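You operate a simulated robot arm through the tools that you are given. There is no shell and no other tool.

The job below is to be done with a simulated robot arm. You get a single attempt, and the scene is never put back.

Task
Scrub the basin with the soapy sponge, run water in to rinse it and tip it up to empty.
Fine: put the sponge back; turn the tap off before you tip the basin.

The check looks at the end state, three seconds after you hand in, the way a careful person would. Anything else that was tipped, shoved, dropped, spilled or broken makes it a failure.

Robot
A 7-joint arm with a two-finger parallel gripper, fixed in place. Base frame: the origin is at the foot of the arm, x ahead of it, y to its left, z up. Readings come in mm, rad, newtons and seconds.
With the tool pointing down near the work surface it reaches from about 400 to 900 mm from the base axis. Its first joint turns from -2.007 to 2.007 rad. Payload 3.91 kg.
The tool frame sits at the grasp point between the pads (the TCP): z along the fingers, y along the line on which they close. The tips reach 30 mm beyond it. The gripper opens to 110 mm. The fingers are 20 mm wide and 10 mm thick; the gripper's body (48 by 112 mm) begins 55 mm behind the TCP.
Orientation is told as [roll, pitch, yaw] about the base's x, y, z axes, in that order, counted from this pose: with the fingers straight down and closing along the base's y, the tool's x points along the base's -x, its y along +y and its z along -z.

Tools
- The arm moves only by the tool play_rows. Its argument "series" is one flat list of numbers, 7 for each row, row after row: the finger opening in mm, from 0 to 110, then the shift along the tool's x, y, z in mm, then the turn, a rotation vector about the tool's x, y, z in rad. In form: [claw, dx, dy, dz, rx, ry, rz, claw, dx, dy, dz, rx, ry, rz, ...]. A call has 1 to 20 rows; each row shifts and turns the commanded pose from where the row before left it, along the tool's axes as they then stand. Each row takes 0.2 s and may step no farther than 50 mm and 0.15 rad from the row before; otherwise, or with a gripper value out of range, the whole call is refused. A pose out of reach is approached as far as the arm can. The call stops where the force on the tool passes 40 N (or 10 N more than at its start, if that is more) or the arm is blocked; 0.2 s more then pass. The fingers move at their own pace (about 153 mm/s each) and stop on an object; they squeeze with about 42 N. The grip force told is the motor's: it shows also when the fingers shut on nothing. Time passes only in rows, and 0.2 s behind the last, so rows that do not move let the fingers close. The reply holds the time, the measured pose of the TCP, the force on the tool along the base axes, the opening and the grip force, in the units named above and with some noise, with the torque about the TCP (base axes, N m) and any sound that the robot's microphone picked up.
- Cameras (640 x 400 px; columns grow to the right, rows downward): "scene" is fixed at [397.2, -501.1, 1497.8]; the picture's right is [0.85, -0.53, 0.00], its down [-0.23, -0.37, -0.90] and it looks along [0.48, 0.76, -0.44] (base axes); focal length 214 px, centre (320, 200). "wrist" rides on the gripper at [72, 17, -103] in the tool frame; the picture's right is [-0.23, 0.97, 0.00], its down [-0.76, -0.18, -0.62] and it looks along [-0.61, -0.14, 0.78] (tool axes); focal length 222 px, centre (320, 200). There is no depth. A picture from a camera that has moved, and an enlarged one, comes with that camera's place and axes in the base frame and with its lens.
- camera(camera): a new picture of that camera. It takes no simulated time.
- lift_body(by): slides the trunk up (or, below 0, down) by that many mm; the arm rides with it, the base frame stays. It gives what a move gives, with no picture.
- close_up(camera, box): a new picture of the part [left, top, right, bottom] of that camera's present view, enlarged. It takes no simulated time.
- hand_in(): hands the job in; it is judged then, once.

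Places have to be worked out from the pictures, the camera data and where the tool is seen. Open the gripper and draw the arm clear of the work before you hand the job in, unless the task says otherwise.

The tools are called after ">>>" by a JSON object that holds its "name" and its "arguments". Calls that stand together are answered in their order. play_rows: Moves the arm, as the interface text tells. Its arguments: {"type":"object","properties":{"series":{"type":"array","items":{"type":"number"}}},"required":["series"]} The other tools are called the same way: lift_body (by) slides the trunk up or down; camera (camera) takes a picture; close_up (camera, box) takes an enlarged picture of a part of a camera's view; hand_in () hands the job in.

At the start:

```text
time_s: 0.0
ee_pos: [652.1, -136.4, 1459.2]
ee_rot: [0.0, 0.0, -0.001]
wrist_force: [0.2, -0.1, -0.1]
wrist_torque: [-0.01, 0.03, 0.03]
opening: 109.8
gripper_force: 0.1
trunk travel left (down, up): [-850.0, 140.0]
```

scene: 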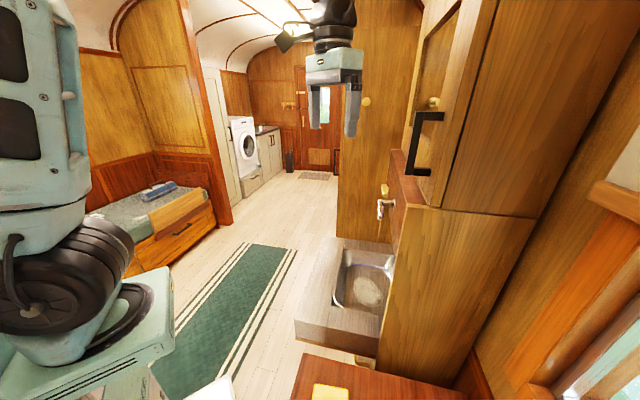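
wrist: 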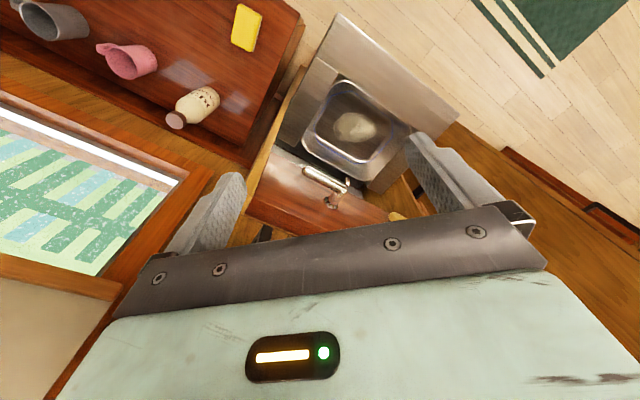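

The pictures show a fold-down basin at the cabinet, a tap above it, and a yellow sponge on a wooden table with mugs and a bottle. I'll enlarge the key parts before moving.

>>> {"name": "close_up", "arguments": {"camera": "scene", "box": [280, 150, 480, 275]}}

>>> {"name": "close_up", "arguments": {"camera": "scene", "box": [280, 275, 480, 400]}}

>>> {"name": "close_up", "arguments": {"camera": "wrist", "box": [240, 60, 480, 210]}}

>>> {"name": "close_up", "arguments": {"camera": "wrist", "box": [0, 0, 320, 200]}}

```text
3.20 times, centred on (380, 212) of scene
camera zoom: at [397.2, -501.1, 1497.8], right [0.85, -0.53, 0.0], down [-0.23, -0.37, -0.9], along [0.48, 0.76, -0.44], focal length 686 px, centre (128, 160)
```

zoom: 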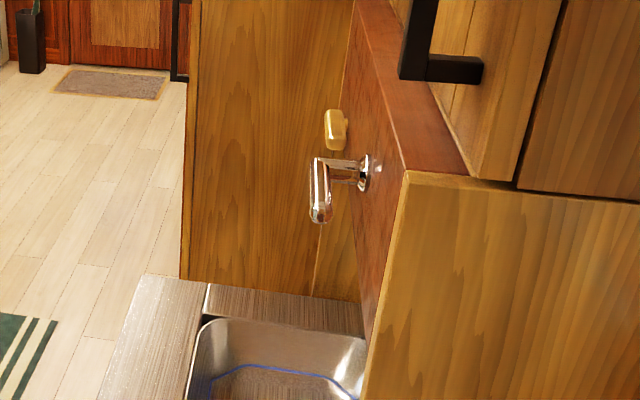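

```text
3.20 times, centred on (380, 338) of scene
camera zoom: at [397.2, -501.1, 1497.8], right [0.85, -0.53, 0.0], down [-0.23, -0.37, -0.9], along [0.48, 0.76, -0.44], focal length 686 px, centre (128, -240)
```

zoom: 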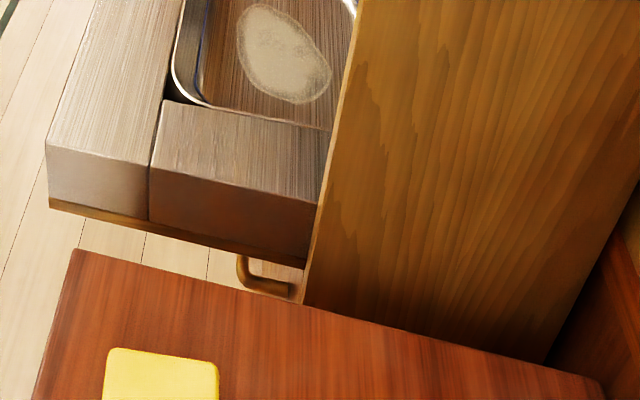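

```text
2.67 times, centred on (360, 135) of wrist
camera zoom: at [580.7, -119.0, 1563.1], right [0.23, 0.97, 0.0], down [0.76, -0.18, 0.62], along [0.61, -0.14, -0.78], focal length 592 px, centre (213, 373)
```

zoom: 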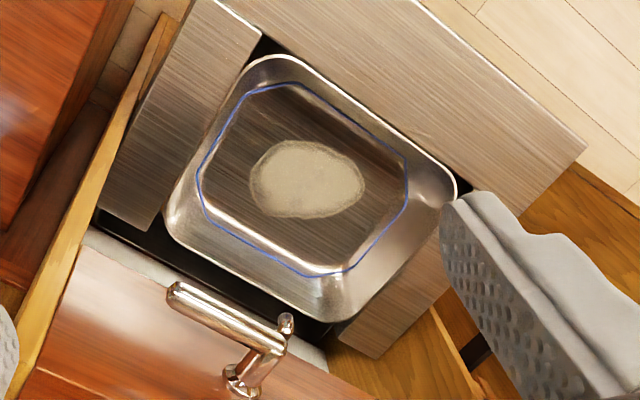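

```text
2.00 times, centred on (160, 100) of wrist
camera zoom: at [580.7, -119.0, 1563.1], right [0.23, 0.97, 0.0], down [0.76, -0.18, 0.62], along [0.61, -0.14, -0.78], focal length 444 px, centre (640, 400)
```

zoom: 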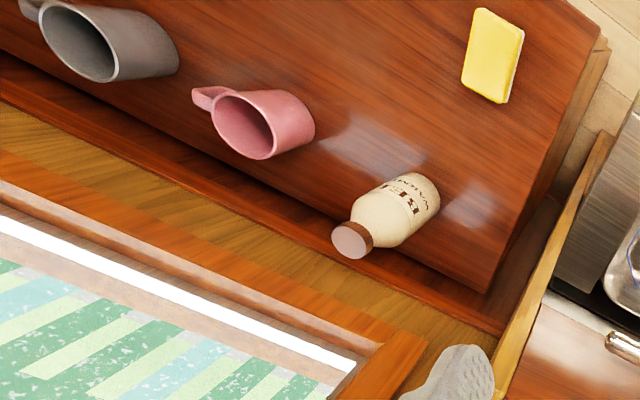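

The counter seems turned about 45° to the base frame, and the basin is near the limit of reach. I'll back the arm away and turn the wrist camera to look square at the sink and tap.

>>> {"name": "play_rows", "arguments": {"series": [110, 40, 34, 0, 0, 0, 0, 110, 40, 34, 0, 0, 0, 0, 110, 40, 34, 0, 0, 0, 0, 110, 30, 34, 0, 0, 0, 0, 110, 0, 0, 0, 0, 0, 0.137, 110, 0, 0, 0, 0, 0, 0.137, 110, 0, 0, 0, 0, 0, 0.137, 110, 0, 0, 0, 0, 0, 0.137, 110, 0, 0, 0, 0, 0, 0.137, 110, 0, 0, 0, 0, 0, 0.137]}}

>>> {"name": "camera", "arguments": {"camera": "wrist"}}

>>> {"name": "camera", "arguments": {"camera": "scene"}}

```text
refused: row 1 steps farther than a row can; nothing moved
```

```text
taken
camera wrist: at [580.7, -119.0, 1563.1], right [0.23, 0.97, 0.0], down [0.76, -0.18, 0.62], along [0.61, -0.14, -0.78], focal length 222 px, centre (320, 200)
```

wrist: 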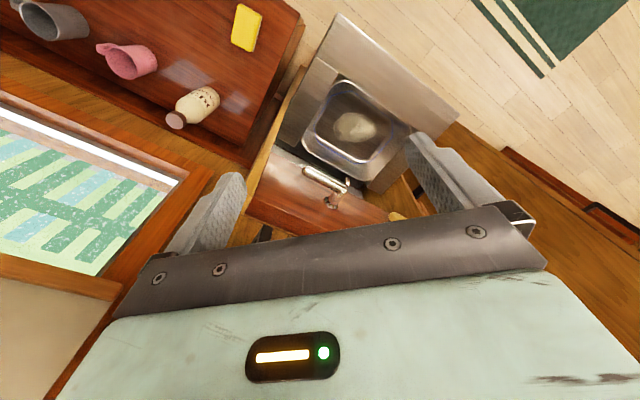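

```text
taken
```

scene: 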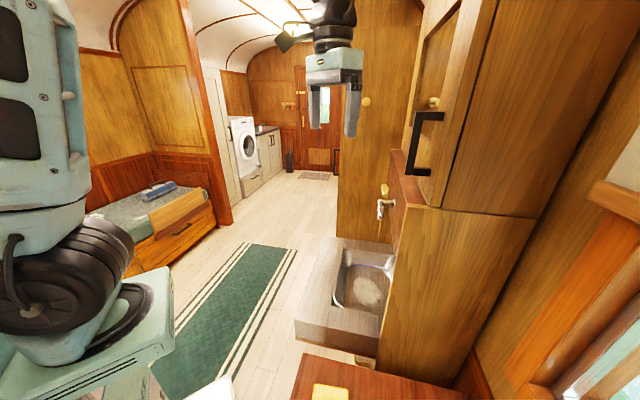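

The step was over 50 mm in length, so I'll use smaller ones for the same move.

>>> {"name": "play_rows", "arguments": {"series": [110, 30, 27, 0, 0, 0, 0, 110, 30, 27, 0, 0, 0, 0, 110, 30, 27, 0, 0, 0, 0, 110, 30, 27, 0, 0, 0, 0, 110, 30, 27, 0, 0, 0, 0, 110, 0, 0, 0, 0, 0, 0.137, 110, 0, 0, 0, 0, 0, 0.137, 110, 0, 0, 0, 0, 0, 0.137, 110, 0, 0, 0, 0, 0, 0.137, 110, 0, 0, 0, 0, 0, 0.137, 110, 0, 0, 0, 0, 0, 0.137]}}

>>> {"name": "camera", "arguments": {"camera": "wrist"}}

```text
time_s: 2.4
ee_pos: [502.5, -1.3, 1458.8]
ee_rot: [0.0, 0.0, -0.825]
wrist_force: [-0.2, -0.6, 0.5]
wrist_torque: [0.01, 0.0, -0.01]
opening: 110.0
gripper_force: 0.1
trunk travel left (down, up): [-850.0, 140.0]
```

```text
taken
camera wrist: at [466.7, 63.7, 1563.3], right [0.87, 0.49, 0.0], down [0.39, -0.68, 0.62], along [0.31, -0.54, -0.78], focal length 222 px, centre (320, 200)
```

wrist: 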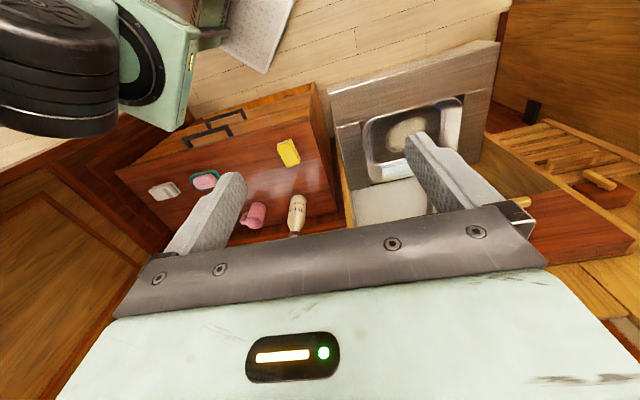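

I'll enlarge the sink and desk regions from this new viewpoint.

>>> {"name": "close_up", "arguments": {"camera": "wrist", "box": [320, 30, 520, 155]}}

>>> {"name": "close_up", "arguments": {"camera": "wrist", "box": [110, 80, 350, 230]}}

>>> {"name": "close_up", "arguments": {"camera": "wrist", "box": [320, 105, 640, 305]}}

```text
3.20 times, centred on (420, 92) of wrist
camera zoom: at [466.7, 63.7, 1563.3], right [0.87, 0.49, 0.0], down [0.39, -0.68, 0.62], along [0.31, -0.54, -0.78], focal length 711 px, centre (0, 544)
```

zoom: 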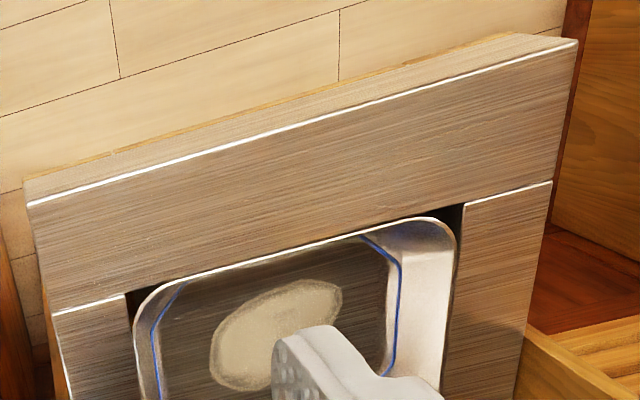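

```text
2.67 times, centred on (230, 155) of wrist
camera zoom: at [466.7, 63.7, 1563.3], right [0.87, 0.49, 0.0], down [0.39, -0.68, 0.62], along [0.31, -0.54, -0.78], focal length 592 px, centre (560, 320)
```

zoom: 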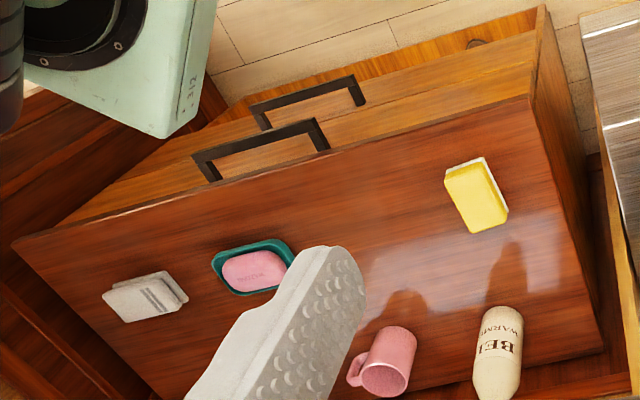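

```text
2.00 times, centred on (480, 205) of wrist
camera zoom: at [466.7, 63.7, 1563.3], right [0.87, 0.49, 0.0], down [0.39, -0.68, 0.62], along [0.31, -0.54, -0.78], focal length 444 px, centre (0, 190)
```

zoom: 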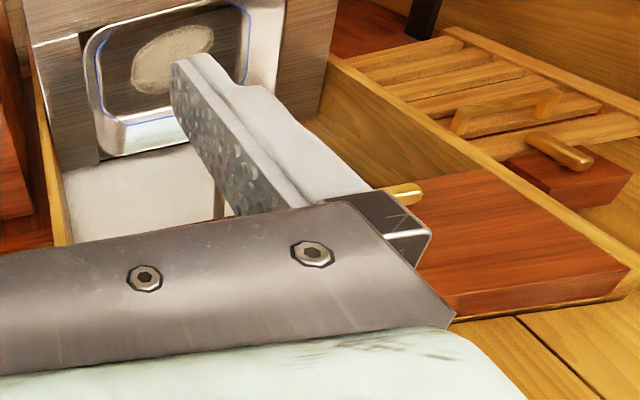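

I'll lower the trunk 250 mm to get a lower, closer view of the tap and the sink front.

>>> {"name": "lift_body", "arguments": {"by": -250}}

>>> {"name": "camera", "arguments": {"camera": "wrist"}}

>>> {"name": "camera", "arguments": {"camera": "scene"}}

```text
time_s: 5.0
ee_pos: [502.4, -1.6, 1208.9]
ee_rot: [0.0, 0.0, -0.822]
wrist_force: [-0.5, 0.0, -0.3]
wrist_torque: [0.02, 0.01, 0.01]
opening: 109.8
gripper_force: 0.0
trunk travel left (down, up): [-600.0, 390.0]
```

```text
taken
camera wrist: at [466.5, 63.7, 1313.3], right [0.87, 0.5, 0.0], down [0.39, -0.68, 0.62], along [0.31, -0.54, -0.78], focal length 222 px, centre (320, 200)
```

wrist: 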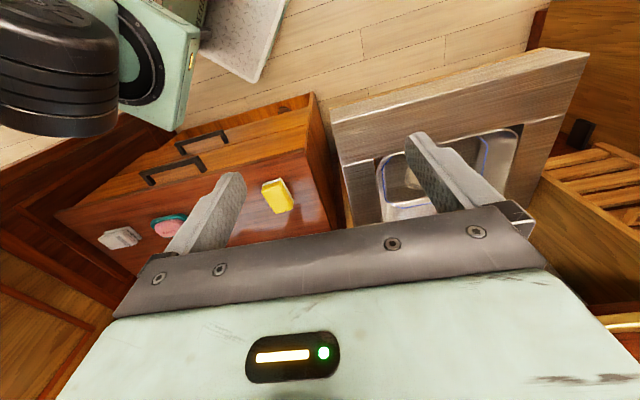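

```text
taken
```

scene: 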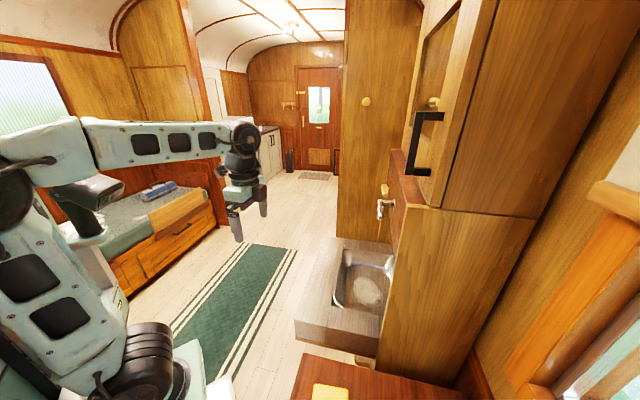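

I'll enlarge the same regions from this lower view to triangulate against the previous one.

>>> {"name": "close_up", "arguments": {"camera": "wrist", "box": [310, 40, 630, 240]}}

>>> {"name": "close_up", "arguments": {"camera": "wrist", "box": [50, 90, 350, 277]}}

>>> {"name": "close_up", "arguments": {"camera": "scene", "box": [340, 170, 436, 230]}}

>>> {"name": "close_up", "arguments": {"camera": "scene", "box": [290, 225, 418, 305]}}

```text
2.00 times, centred on (470, 140) of wrist
camera zoom: at [466.5, 63.7, 1313.3], right [0.87, 0.5, 0.0], down [0.39, -0.68, 0.62], along [0.31, -0.54, -0.78], focal length 444 px, centre (20, 320)
```

zoom: 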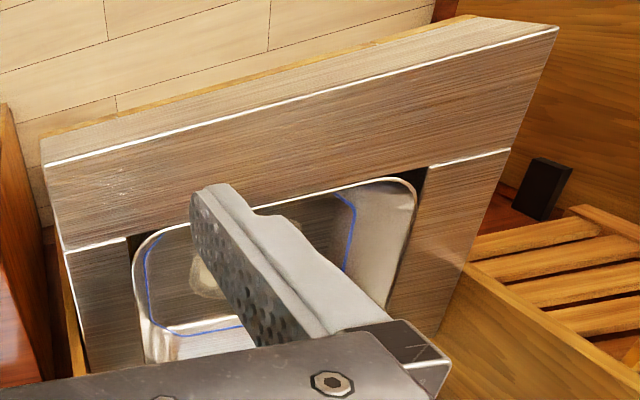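

```text
2.13 times, centred on (200, 184) of wrist
camera zoom: at [466.5, 63.7, 1313.3], right [0.87, 0.5, 0.0], down [0.39, -0.68, 0.62], along [0.31, -0.54, -0.78], focal length 474 px, centre (576, 235)
```

zoom: 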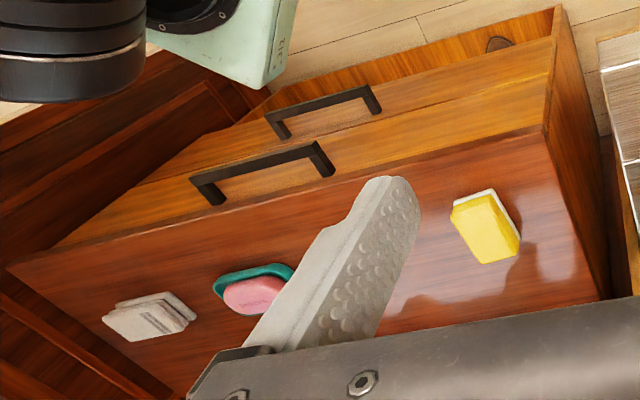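

```text
6.67 times, centred on (388, 200) of scene
camera zoom: at [397.2, -501.1, 1497.8], right [0.85, -0.53, 0.0], down [-0.23, -0.37, -0.9], along [0.48, 0.76, -0.44], focal length 1430 px, centre (-133, 200)
```

zoom: 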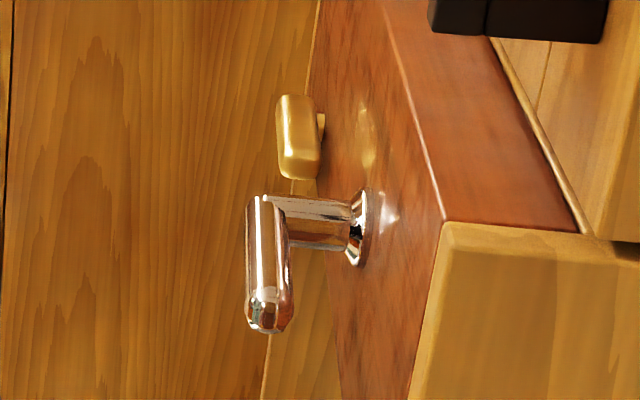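

```text
5.00 times, centred on (354, 265) of scene
camera zoom: at [397.2, -501.1, 1497.8], right [0.85, -0.53, 0.0], down [-0.23, -0.37, -0.9], along [0.48, 0.76, -0.44], focal length 1072 px, centre (150, -125)
```

zoom: 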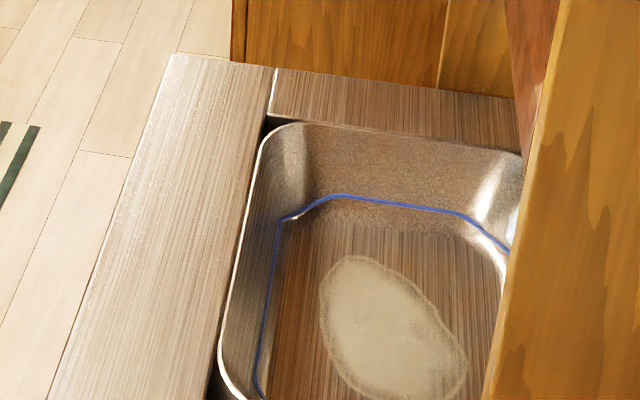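

Triangulation puts the counter top near z=823, turned 45° to the base, with the bowl centre near (919,-75). The tap is near (826,-133,1231), with its spout folded along the wall. Next I'll slide along the counter front and pitch the camera up to see the tap wall and recess.

>>> {"name": "play_rows", "arguments": {"series": [110, 5, 41, 0, 0, 0, -0.037, 110, 5, 41, 0, 0, 0, 0, 110, 5, 41, 0, 0, 0, 0, 110, 5, 41, 0, 0, 0, 0, 110, 5, 41, 0, 0, 0, 0, 110, 0, 0, 0, 0, -0.15, 0, 110, 0, 0, 0, 0, -0.15, 0, 110, 0, 0, 0, 0, -0.15, 0, 110, 0, 0, 0, 0, -0.15, 0, 110, 0, 0, 0, 0, -0.15, 0]}}

>>> {"name": "camera", "arguments": {"camera": "wrist"}}

```text
time_s: 7.2
ee_pos: [630.4, 159.6, 1209.5]
ee_rot: [0.001, -0.753, -0.784]
wrist_force: [0.1, 0.1, 0.5]
wrist_torque: [0.01, -0.02, 0.0]
opening: 110.3
gripper_force: 0.1
trunk travel left (down, up): [-600.0, 390.0]
```

```text
taken
camera wrist: at [556.2, 259.6, 1236.5], right [0.81, 0.57, 0.16], down [-0.03, -0.22, 0.98], along [0.59, -0.79, -0.16], focal length 222 px, centre (320, 200)
```

wrist: 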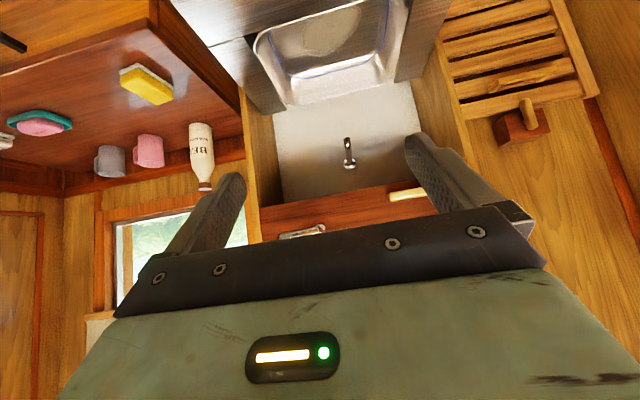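

There's a second chrome fitting on the steel panel in the recess under the red board. I'll enlarge it.

>>> {"name": "close_up", "arguments": {"camera": "wrist", "box": [230, 90, 470, 240]}}

>>> {"name": "close_up", "arguments": {"camera": "wrist", "box": [230, 0, 470, 150]}}

>>> {"name": "close_up", "arguments": {"camera": "wrist", "box": [0, 50, 240, 200]}}

>>> {"name": "close_up", "arguments": {"camera": "wrist", "box": [410, 0, 640, 144]}}

```text
2.67 times, centred on (350, 165) of wrist
camera zoom: at [556.2, 259.6, 1236.5], right [0.81, 0.57, 0.16], down [-0.03, -0.22, 0.98], along [0.59, -0.79, -0.16], focal length 592 px, centre (240, 293)
```

zoom: 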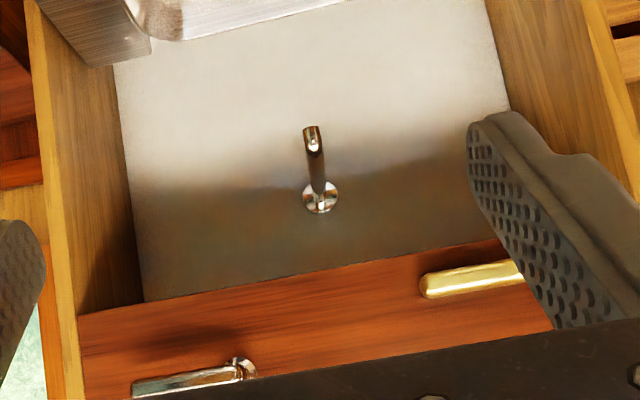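

```text
2.67 times, centred on (350, 75) of wrist
camera zoom: at [556.2, 259.6, 1236.5], right [0.81, 0.57, 0.16], down [-0.03, -0.22, 0.98], along [0.59, -0.79, -0.16], focal length 592 px, centre (240, 533)
```

zoom: 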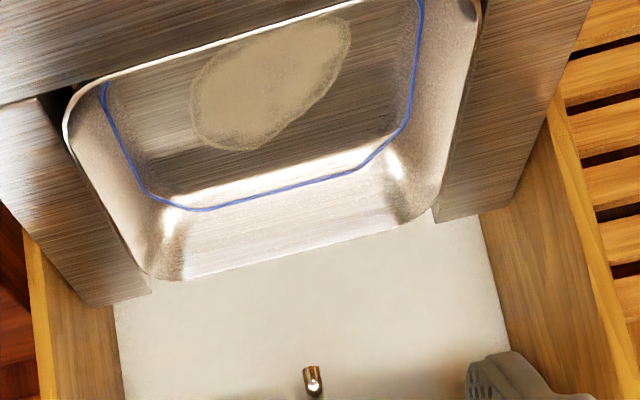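

```text
2.67 times, centred on (120, 125) of wrist
camera zoom: at [556.2, 259.6, 1236.5], right [0.81, 0.57, 0.16], down [-0.03, -0.22, 0.98], along [0.59, -0.79, -0.16], focal length 592 px, centre (853, 400)
```

zoom: 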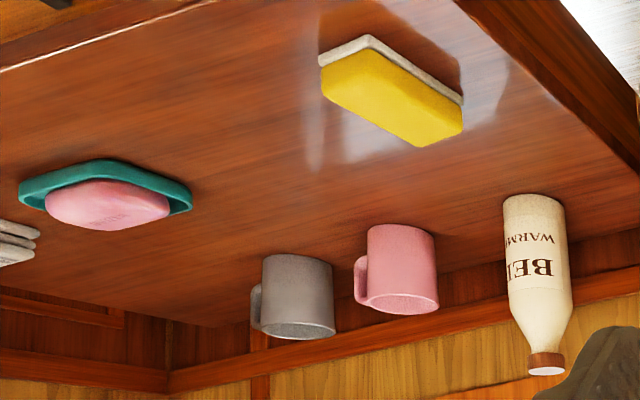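

```text
2.78 times, centred on (525, 72) of wrist
camera zoom: at [556.2, 259.6, 1236.5], right [0.81, 0.57, 0.16], down [-0.03, -0.22, 0.98], along [0.59, -0.79, -0.16], focal length 617 px, centre (-249, 556)
```

zoom: 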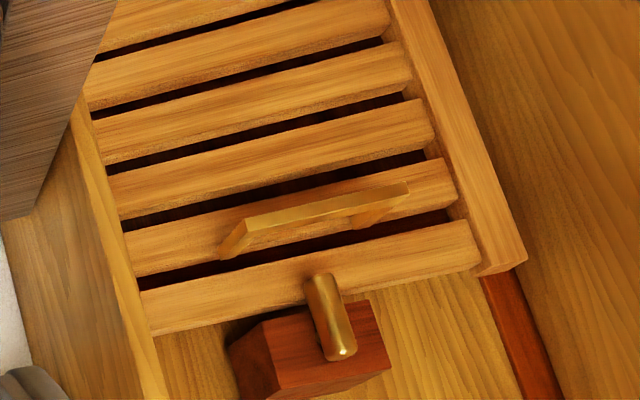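

The recess has a fixed chrome spout on its back panel, and the red board above carries a chrome lever on the left and a brass lever on the right. I'll raise the trunk to see the board face.

>>> {"name": "lift_body", "arguments": {"by": 180}}

>>> {"name": "camera", "arguments": {"camera": "wrist"}}

>>> {"name": "close_up", "arguments": {"camera": "wrist", "box": [230, 60, 470, 210]}}

>>> {"name": "close_up", "arguments": {"camera": "wrist", "box": [410, 0, 640, 144]}}

```text
time_s: 9.2
ee_pos: [630.9, 159.9, 1389.0]
ee_rot: [0.001, -0.751, -0.785]
wrist_force: [0.3, -0.5, -0.4]
wrist_torque: [-0.03, 0.02, 0.02]
opening: 110.2
gripper_force: 0.0
trunk travel left (down, up): [-780.0, 210.0]
```

```text
taken
camera wrist: at [556.0, 259.9, 1416.7], right [0.81, 0.57, 0.15], down [-0.03, -0.22, 0.98], along [0.59, -0.79, -0.16], focal length 222 px, centre (320, 200)
```

wrist: 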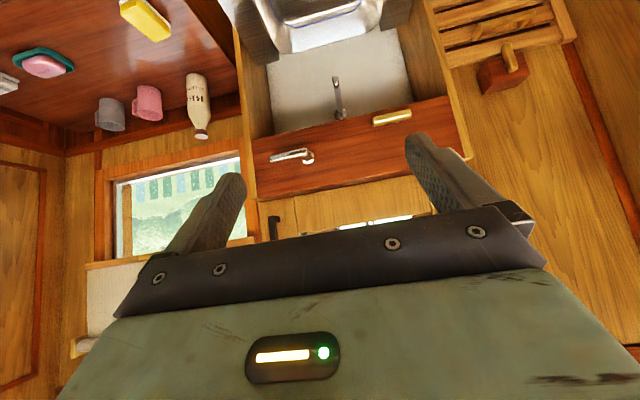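

```text
2.67 times, centred on (350, 135) of wrist
camera zoom: at [556.0, 259.9, 1416.7], right [0.81, 0.57, 0.15], down [-0.03, -0.22, 0.98], along [0.59, -0.79, -0.16], focal length 592 px, centre (240, 373)
```

zoom: 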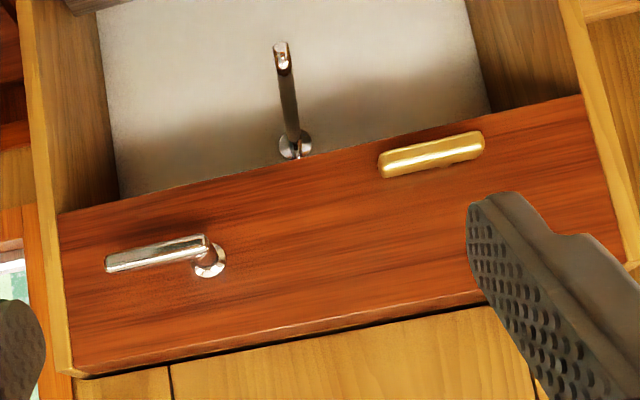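

```text
2.78 times, centred on (525, 72) of wrist
camera zoom: at [556.0, 259.9, 1416.7], right [0.81, 0.57, 0.15], down [-0.03, -0.22, 0.98], along [0.59, -0.79, -0.16], focal length 617 px, centre (-249, 556)
```

zoom: 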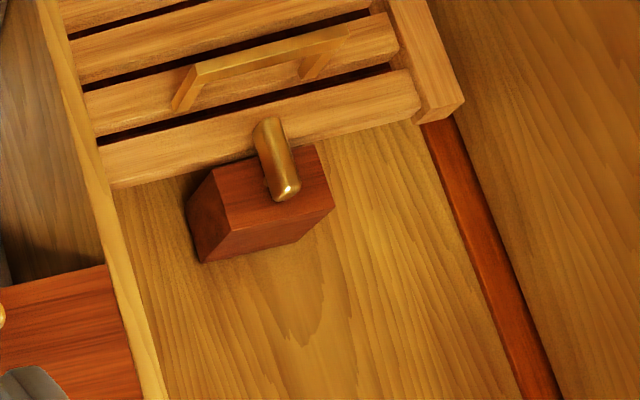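

The chrome lever on the board is evidently the tap handle, and the brass bar is lower on the same board. I'll go low in front of the counter to see its front and underside.

>>> {"name": "lift_body", "arguments": {"by": -500}}

>>> {"name": "camera", "arguments": {"camera": "wrist"}}

>>> {"name": "camera", "arguments": {"camera": "scene"}}

```text
refused: -500 is not a number from -400 to 400
```

```text
taken
camera wrist: at [556.0, 259.9, 1416.7], right [0.81, 0.57, 0.15], down [-0.03, -0.22, 0.98], along [0.59, -0.79, -0.16], focal length 222 px, centre (320, 200)
```

wrist: 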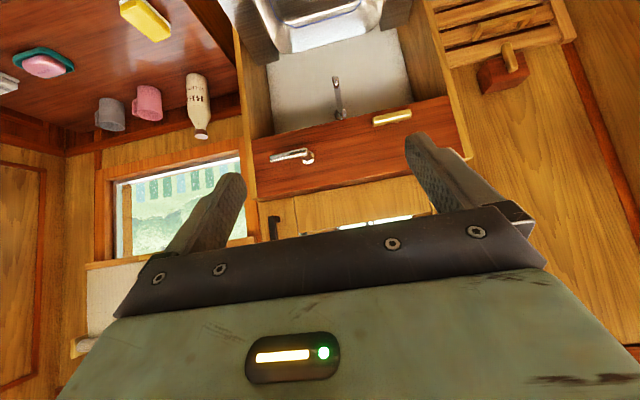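

```text
taken
```

scene: 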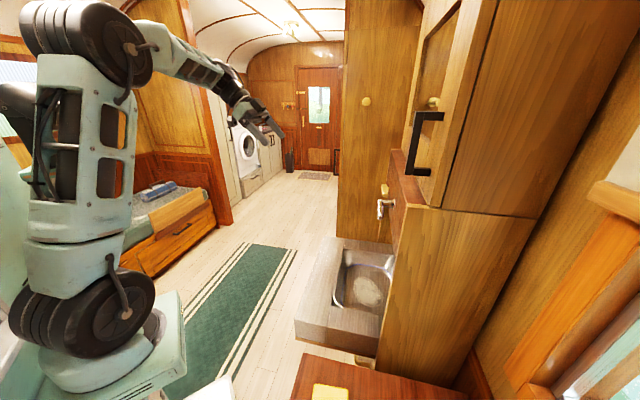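

The limit is 400 mm per call, so I'll lower by 400 first and look.

>>> {"name": "lift_body", "arguments": {"by": -400}}

>>> {"name": "camera", "arguments": {"camera": "wrist"}}

>>> {"name": "camera", "arguments": {"camera": "scene"}}

```text
time_s: 13.0
ee_pos: [630.5, 160.0, 989.4]
ee_rot: [0.001, -0.749, -0.785]
wrist_force: [-0.2, -0.2, -0.6]
wrist_torque: [0.0, -0.01, 0.01]
opening: 109.8
gripper_force: 0.0
trunk travel left (down, up): [-380.0, 610.0]
```

```text
taken
camera wrist: at [556.0, 259.9, 1016.8], right [0.81, 0.57, 0.15], down [-0.03, -0.22, 0.98], along [0.59, -0.79, -0.16], focal length 222 px, centre (320, 200)
```

wrist: 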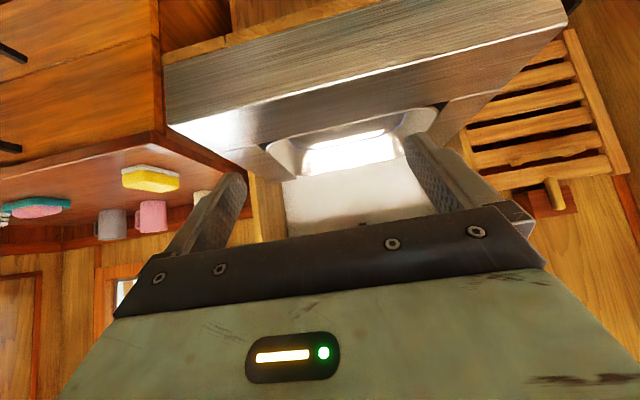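

```text
taken
```

scene: 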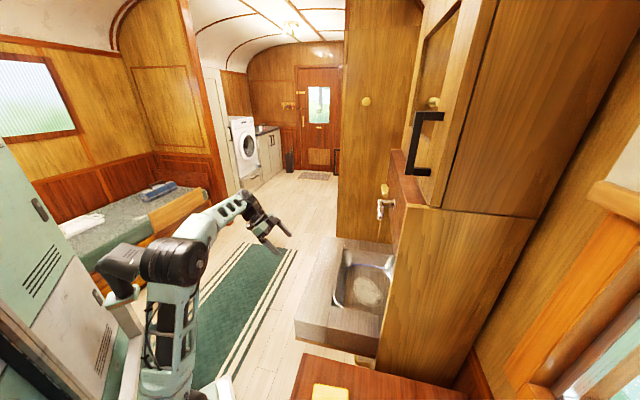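

The counter front face is plain steel. I'll go another 300 mm down and pitch up to see below it.

>>> {"name": "lift_body", "arguments": {"by": -290}}

>>> {"name": "camera", "arguments": {"camera": "wrist"}}

```text
time_s: 15.9
ee_pos: [630.2, 159.8, 698.0]
ee_rot: [0.0, -0.75, -0.786]
wrist_force: [0.0, -0.2, 0.0]
wrist_torque: [-0.02, 0.03, -0.03]
opening: 109.9
gripper_force: 0.0
trunk travel left (down, up): [-90.0, 900.0]
```

```text
taken
camera wrist: at [555.9, 259.9, 726.8], right [0.81, 0.57, 0.15], down [-0.03, -0.22, 0.98], along [0.59, -0.79, -0.16], focal length 222 px, centre (320, 200)
```

wrist: 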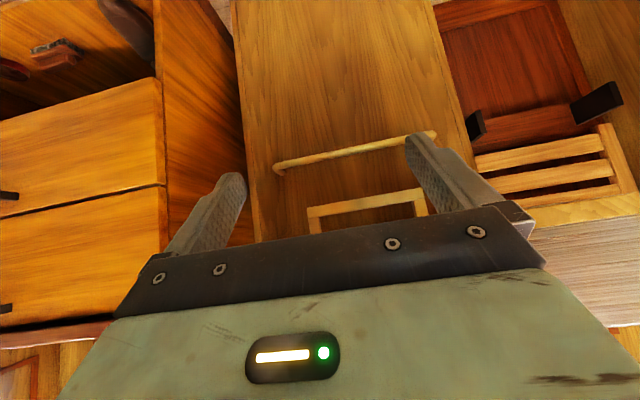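

There's a brass towel rail on the lower door, and what looks like a brass D-handle on the unit's wooden underside. I'll pitch up more to see it.

>>> {"name": "play_rows", "arguments": {"series": [110, 0, 0, 0, 0, -0.15, 0, 110, 0, 0, 0, 0, -0.15, 0, 110, 0, 0, 0, 0, -0.15, 0, 110, 0, 0, 0, 0, -0.15, 0]}}

>>> {"name": "camera", "arguments": {"camera": "wrist"}}

>>> {"name": "close_up", "arguments": {"camera": "wrist", "box": [230, 60, 550, 260]}}

```text
time_s: 16.9
ee_pos: [629.7, 159.8, 698.6]
ee_rot: [0.004, -1.35, -0.789]
wrist_force: [-1.2, -0.3, 0.9]
wrist_torque: [0.02, 0.0, -0.01]
opening: 110.0
gripper_force: 0.0
trunk travel left (down, up): [-90.0, 900.0]
```

```text
taken
camera wrist: at [560.8, 255.0, 651.8], right [0.72, 0.65, 0.22], down [-0.44, 0.19, 0.88], along [0.53, -0.73, 0.42], focal length 222 px, centre (320, 200)
```

wrist: 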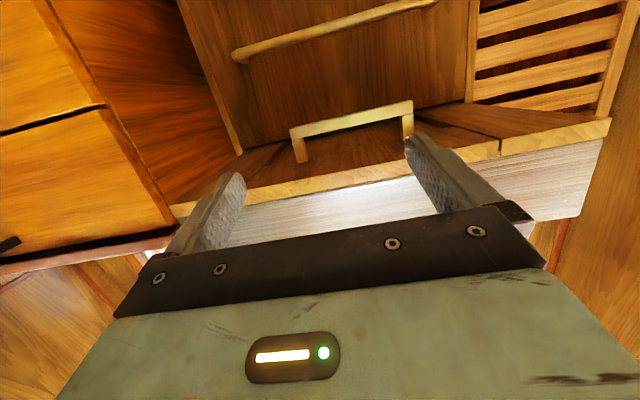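

```text
2.00 times, centred on (390, 160) of wrist
camera zoom: at [560.8, 255.0, 651.8], right [0.72, 0.65, 0.22], down [-0.44, 0.19, 0.88], along [0.53, -0.73, 0.42], focal length 444 px, centre (180, 280)
```

zoom: 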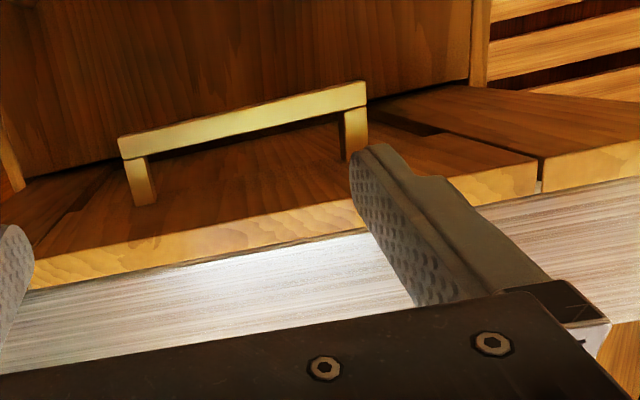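

The underside is a wooden panel with a brass D-handle, so it may be the tip-up handle. I'll get lower and closer to see the seams of the moving part.

>>> {"name": "lift_body", "arguments": {"by": -85}}

>>> {"name": "play_rows", "arguments": {"series": [110, 0, 0, 30, 0, -0.15, 0, 110, 0, 0, 30, 0, -0.15, 0, 110, 0, 0, 20, 0, 0, 0]}}

>>> {"name": "camera", "arguments": {"camera": "wrist"}}

>>> {"name": "close_up", "arguments": {"camera": "wrist", "box": [150, 20, 630, 320]}}

```text
time_s: 18.1
ee_pos: [631.1, 160.1, 613.7]
ee_rot: [0.001, -1.352, -0.785]
wrist_force: [0.3, -0.1, -0.8]
wrist_torque: [0.0, 0.0, -0.01]
opening: 109.9
gripper_force: 0.0
trunk travel left (down, up): [-5.0, 985.0]
```

```text
time_s: 18.9
ee_pos: [685.1, 104.7, 605.7]
ee_rot: [3.141, -1.492, 2.357]
wrist_force: [0.6, 1.0, -1.0]
wrist_torque: [0.0, -0.01, 0.0]
opening: 110.1
gripper_force: 0.1
trunk travel left (down, up): [-5.0, 985.0]
```

```text
taken
camera wrist: at [630.0, 184.6, 528.4], right [0.68, 0.7, 0.23], down [-0.61, 0.36, 0.71], along [0.42, -0.62, 0.67], focal length 222 px, centre (320, 200)
```

wrist: 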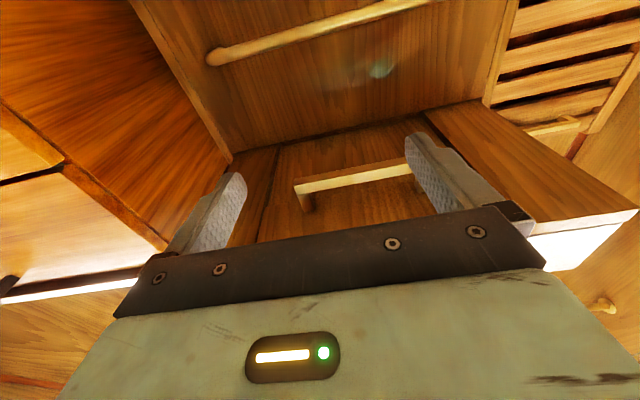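

```text
1.33 times, centred on (390, 170) of wrist
camera zoom: at [630.0, 184.6, 528.4], right [0.68, 0.7, 0.23], down [-0.61, 0.36, 0.71], along [0.42, -0.62, 0.67], focal length 296 px, centre (227, 240)
```

zoom: 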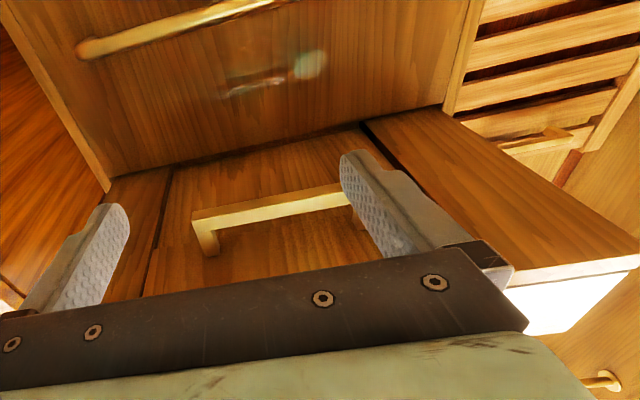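

The middle of the underside has seams on both sides and carries the handle. I'll pitch up further to see where the seam ends at the front.

>>> {"name": "play_rows", "arguments": {"series": [110, 30, 0, 0, 0, -0.15, 0, 110, 30, 0, 0, 0, -0.15, 0, 110, 0, 30, 0, 0, -0.15, 0]}}

>>> {"name": "camera", "arguments": {"camera": "wrist"}}

>>> {"name": "camera", "arguments": {"camera": "scene"}}

```text
time_s: 19.7
ee_pos: [714.3, 117.5, 547.8]
ee_rot: [3.14, -1.041, 2.357]
wrist_force: [-0.1, 0.6, 1.0]
wrist_torque: [-0.01, 0.01, 0.03]
opening: 110.3
gripper_force: 0.1
trunk travel left (down, up): [-5.0, 985.0]
```

```text
taken
camera wrist: at [690.0, 166.8, 433.9], right [0.61, 0.77, 0.2], down [-0.78, 0.53, 0.34], along [0.16, -0.36, 0.92], focal length 222 px, centre (320, 200)
```

wrist: 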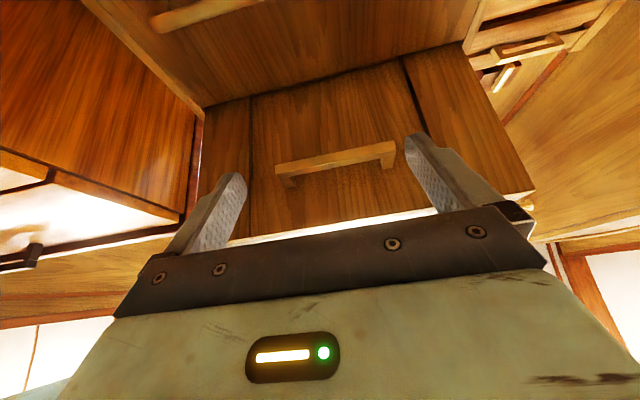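

```text
taken
```

scene: 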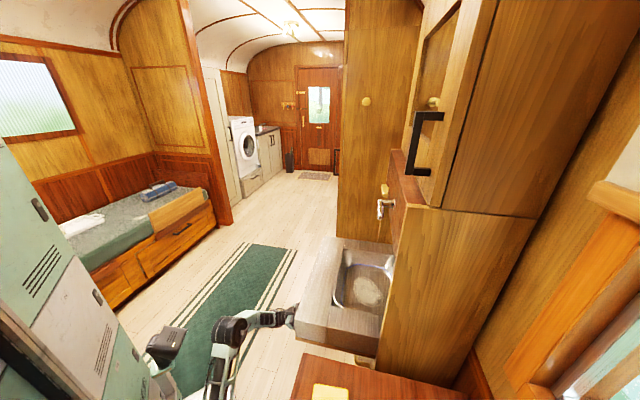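

The handle bar hangs at about u=528–655 along the counter front, v≈512, z≈675, just behind the front edge, so lifting there should tip the basin. I'll back out, level the wrist and rise again to locate the sponge.

>>> {"name": "play_rows", "arguments": {"series": [110, -17, 0, -29, 0, 0, 0, 110, -17, 0, -29, 0, 0, 0, 110, -17, 0, -29, 0, 0, 0, 110, 0, 0, 0, 0, 0.15, 0, 110, 0, 0, 0, 0, 0.15, 0, 110, 0, 0, 0, 0, 0.15, 0, 110, 0, 0, 0, 0, 0.15, 0, 110, 0, 0, 0, 0, 0.15, 0, 110, 0, 0, 0, 0, 0.15, 0, 110, 0, 0, 0, 0, 0.15, 0, 110, 0, 0, 0, 0, 0.15, 0, 110, 0, 0, 0, 0, 0.15, 0, 110, 0, 0, 0, 0, 0.15, 0, 110, 0, 0, 0, 0, 0.15, 0]}}

>>> {"name": "lift_body", "arguments": {"by": 400}}

>>> {"name": "lift_body", "arguments": {"by": 150}}

>>> {"name": "camera", "arguments": {"camera": "wrist"}}

```text
time_s: 22.7
ee_pos: [642.7, 190.5, 545.6]
ee_rot: [0.001, -0.447, -0.787]
wrist_force: [0.8, -1.1, -0.7]
wrist_torque: [0.0, 0.01, -0.01]
opening: 109.9
gripper_force: 0.1
trunk travel left (down, up): [-5.0, 985.0]
```

```text
time_s: 26.6
ee_pos: [643.2, 189.9, 945.6]
ee_rot: [0.0, -0.449, -0.785]
wrist_force: [-0.1, -0.3, 0.8]
wrist_torque: [0.0, 0.0, 0.01]
opening: 110.2
gripper_force: 0.0
trunk travel left (down, up): [-405.0, 585.0]
```

```text
time_s: 28.3
ee_pos: [643.3, 190.6, 1096.5]
ee_rot: [0.0, -0.45, -0.783]
wrist_force: [-0.2, -0.4, 0.1]
wrist_torque: [-0.03, 0.01, -0.02]
opening: 110.0
gripper_force: 0.1
trunk travel left (down, up): [-555.0, 435.0]
```

```text
taken
camera wrist: at [578.0, 280.2, 1159.5], right [0.83, 0.54, 0.1], down [0.17, -0.42, 0.89], along [0.53, -0.73, -0.44], focal length 222 px, centre (320, 200)
```

wrist: 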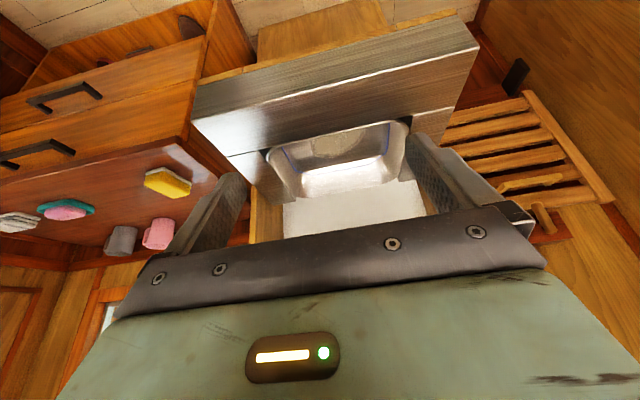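

Now I'll level the tool and move above the desk to look straight down at the sponge.

>>> {"name": "play_rows", "arguments": {"series": [110, 0, 0, 0, 0, 0.15, 0, 110, 0, 0, 0, 0, 0.15, 0, 110, 0, 0, 0, 0, 0.15, 0, 110, -25, -41, 0, 0, 0, 0, 110, -25, -41, 0, 0, 0, 0, 110, -25, -41, 0, 0, 0, 0, 110, -25, -41, 0, 0, 0, 0, 110, -25, -41, 0, 0, 0, 0, 110, -25, -41, 0, 0, 0, 0, 110, -25, -41, 0, 0, 0, 0, 110, -25, -41, 0, 0, 0, 0, 110, -25, -41, 0, 0, 0, 0, 110, -25, -41, 0, 0, 0, 0, 110, -24, -38, 0, 0, 0, 0]}}

>>> {"name": "camera", "arguments": {"camera": "wrist"}}

>>> {"name": "camera", "arguments": {"camera": "scene"}}

```text
time_s: 31.3
ee_pos: [519.3, -317.0, 1096.5]
ee_rot: [0.0, 0.0, -0.783]
wrist_force: [-0.1, 1.3, 0.8]
wrist_torque: [-0.03, 0.0, 0.01]
opening: 110.3
gripper_force: 0.1
trunk travel left (down, up): [-555.0, 435.0]
```

```text
taken
camera wrist: at [481.6, -253.4, 1201.2], right [0.85, 0.53, 0.0], down [0.41, -0.66, 0.62], along [0.33, -0.53, -0.78], focal length 222 px, centre (320, 200)
```

wrist: 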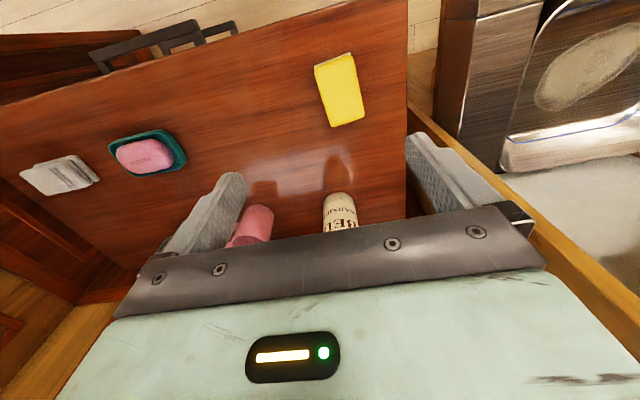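

```text
taken
```

scene: 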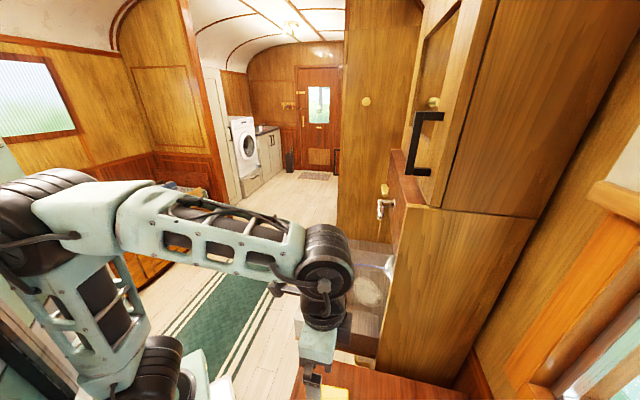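

The sponge sits clear of its neighbours. I'll enlarge it to measure its corners.

>>> {"name": "close_up", "arguments": {"camera": "wrist", "box": [290, 40, 386, 100]}}

>>> {"name": "close_up", "arguments": {"camera": "wrist", "box": [300, 40, 380, 140]}}

>>> {"name": "close_up", "arguments": {"camera": "wrist", "box": [430, 0, 640, 180]}}

```text
6.67 times, centred on (338, 70) of wrist
camera zoom: at [481.6, -253.4, 1201.2], right [0.85, 0.53, 0.0], down [0.41, -0.66, 0.62], along [0.33, -0.53, -0.78], focal length 1481 px, centre (200, 1067)
```

zoom: 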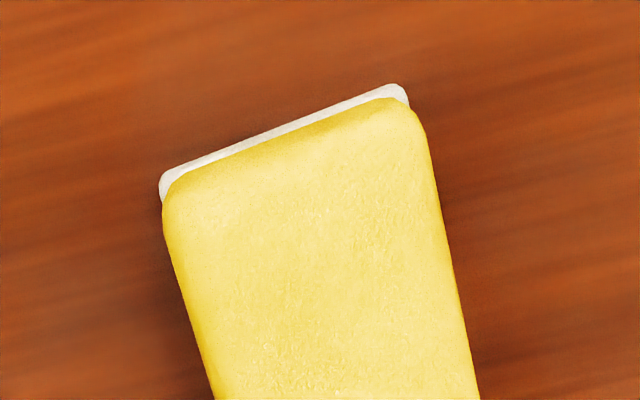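

```text
4.00 times, centred on (340, 90) of wrist
camera zoom: at [481.6, -253.4, 1201.2], right [0.85, 0.53, 0.0], down [0.41, -0.66, 0.62], along [0.33, -0.53, -0.78], focal length 888 px, centre (240, 640)
```

zoom: 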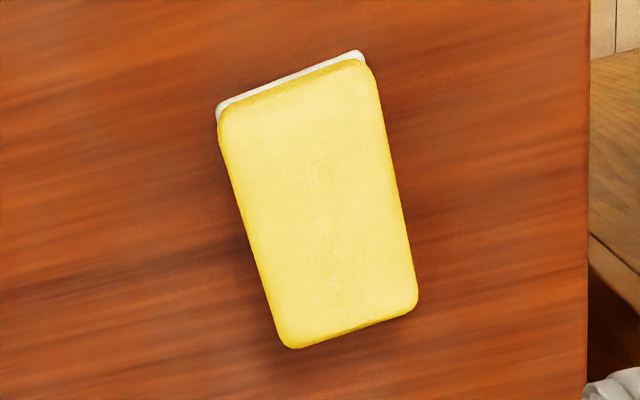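

```text
2.22 times, centred on (535, 90) of wrist
camera zoom: at [481.6, -253.4, 1201.2], right [0.85, 0.53, 0.0], down [0.41, -0.66, 0.62], along [0.33, -0.53, -0.78], focal length 494 px, centre (-158, 444)
```

zoom: 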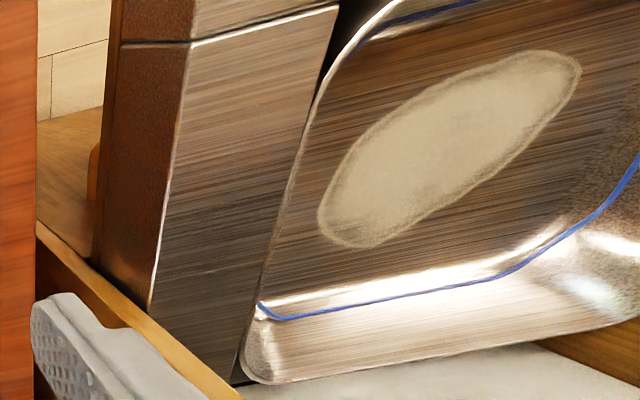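

I estimate the sponge centre at (553,-308), about 85×55 mm, with its long axis near −41° and its top near z≈847. The stain reaches about 990 mm from the base, so I'll need to tilt the tool. First I'll look at the gripper from the scene camera to see how bulky it is.

>>> {"name": "close_up", "arguments": {"camera": "scene", "box": [240, 210, 432, 400]}}

>>> {"name": "close_up", "arguments": {"camera": "wrist", "box": [180, 120, 420, 270]}}

```text
2.11 times, centred on (336, 305) of scene
camera zoom: at [397.2, -501.1, 1497.8], right [0.85, -0.53, 0.0], down [-0.23, -0.37, -0.9], along [0.48, 0.76, -0.44], focal length 452 px, centre (286, -21)
```

zoom: 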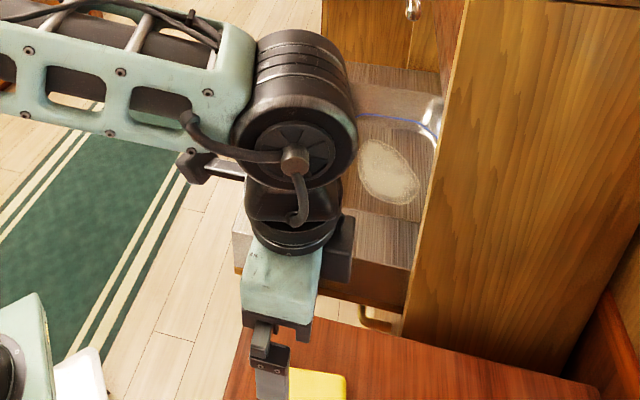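

```text
2.67 times, centred on (300, 195) of wrist
camera zoom: at [481.6, -253.4, 1201.2], right [0.85, 0.53, 0.0], down [0.41, -0.66, 0.62], along [0.33, -0.53, -0.78], focal length 592 px, centre (373, 213)
```

zoom: 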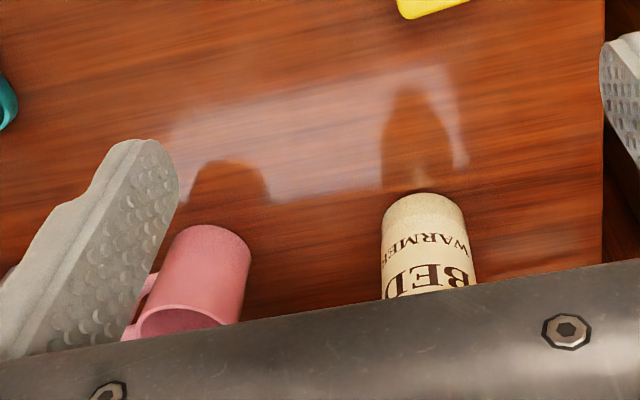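

A camera bracket sticks out on the tool's +x side, so tilted reaching into the bowl should be done with that side up, meaning the wrist flipped about 180°. I'll test that flip in free air in front of the counter.

>>> {"name": "play_rows", "arguments": {"series": [110, 11, 46, 0, 0, 0, 0, 110, 11, 46, 0, 0, 0, 0, 110, 11, 46, 0, 0, 0, 0, 110, 11, 46, 0, 0, 0, 0, 110, 11, 46, 0, 0, 0, 0, 110, 11, 46, 0, 0, 0, 0, 110, 11, 46, 0, 0, 0, 0, 110, 11, 46, 0, 0, 0, 0, 110, 11, 46, 0, 0, 0, 0, 110, 11, 46, 0, 0, 0, 0]}}

>>> {"name": "play_rows", "arguments": {"series": [110, 0, 0, 0, 0, 0, -0.15, 110, 0, 0, 0, 0, 0, -0.15, 110, 0, 0, 0, 0, 0, -0.15, 110, 0, 0, 0, 0, 0, -0.15, 110, 0, 0, 0, 0, 0, -0.15, 110, 0, 0, 0, 0, 0, -0.15, 110, 0, 0, 0, 0, 0, -0.15, 110, 0, 0, 0, 0, 0, -0.15, 110, 0, 0, 0, 0, 0, -0.15, 110, 0, 0, 0, 0, 0, -0.15, 110, 0, 0, 0, 0, 0, -0.15, 110, 0, 0, 0, 0, 0, -0.15, 110, 0, 0, 0, 0, 0, -0.15, 110, 0, 0, 0, 0, 0, -0.15, 110, 0, 0, 0, 0, 0, -0.15]}}

>>> {"name": "play_rows", "arguments": {"series": [110, 0, 0, 0, 0, 0, -0.15, 110, 0, 0, 0, 0, 0, -0.15, 110, 0, 0, 0, 0, 0, -0.15, 110, 0, 0, 0, 0, 0, -0.15, 110, 0, 0, 0, 0, 0, -0.15, 110, 0, 0, 0, 0, 0, -0.14]}}

>>> {"name": "camera", "arguments": {"camera": "wrist"}}

>>> {"name": "camera", "arguments": {"camera": "scene"}}

```text
time_s: 33.5
ee_pos: [767.1, 80.3, 1099.5]
ee_rot: [0.002, 0.002, -0.787]
wrist_force: [0.1, -0.4, 0.1]
wrist_torque: [0.05, 0.0, -0.01]
opening: 110.2
gripper_force: 0.0
trunk travel left (down, up): [-555.0, 435.0]
```

```text
time_s: 36.7
ee_pos: [767.9, 81.0, 1096.7]
ee_rot: [-0.001, -0.001, 1.466]
wrist_force: [-0.2, 0.2, -0.2]
wrist_torque: [-0.06, 0.01, 0.02]
opening: 110.1
gripper_force: 0.0
trunk travel left (down, up): [-555.0, 435.0]
```

```text
time_s: 38.1
ee_pos: [769.1, 81.2, 1097.8]
ee_rot: [0.001, 0.0, 2.355]
wrist_force: [0.7, -0.4, 0.1]
wrist_torque: [0.01, 0.0, -0.01]
opening: 109.8
gripper_force: 0.1
trunk travel left (down, up): [-555.0, 435.0]
```

```text
taken
camera wrist: at [807.6, 19.7, 1201.5], right [-0.85, -0.53, 0.0], down [-0.41, 0.66, 0.62], along [-0.33, 0.53, -0.78], focal length 222 px, centre (320, 200)
```

wrist: 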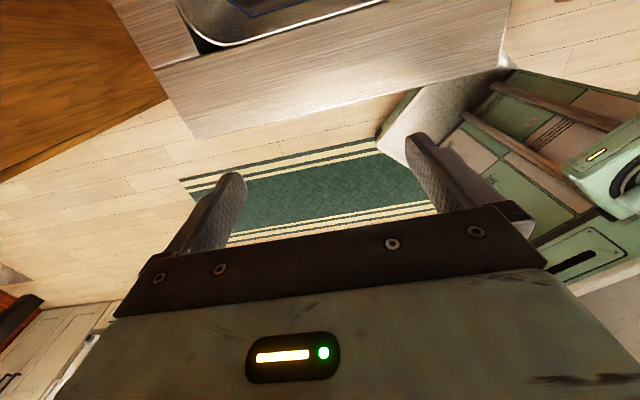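

```text
taken
```

scene: 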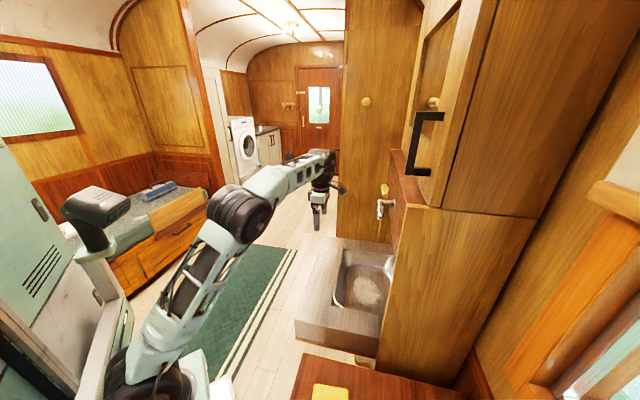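

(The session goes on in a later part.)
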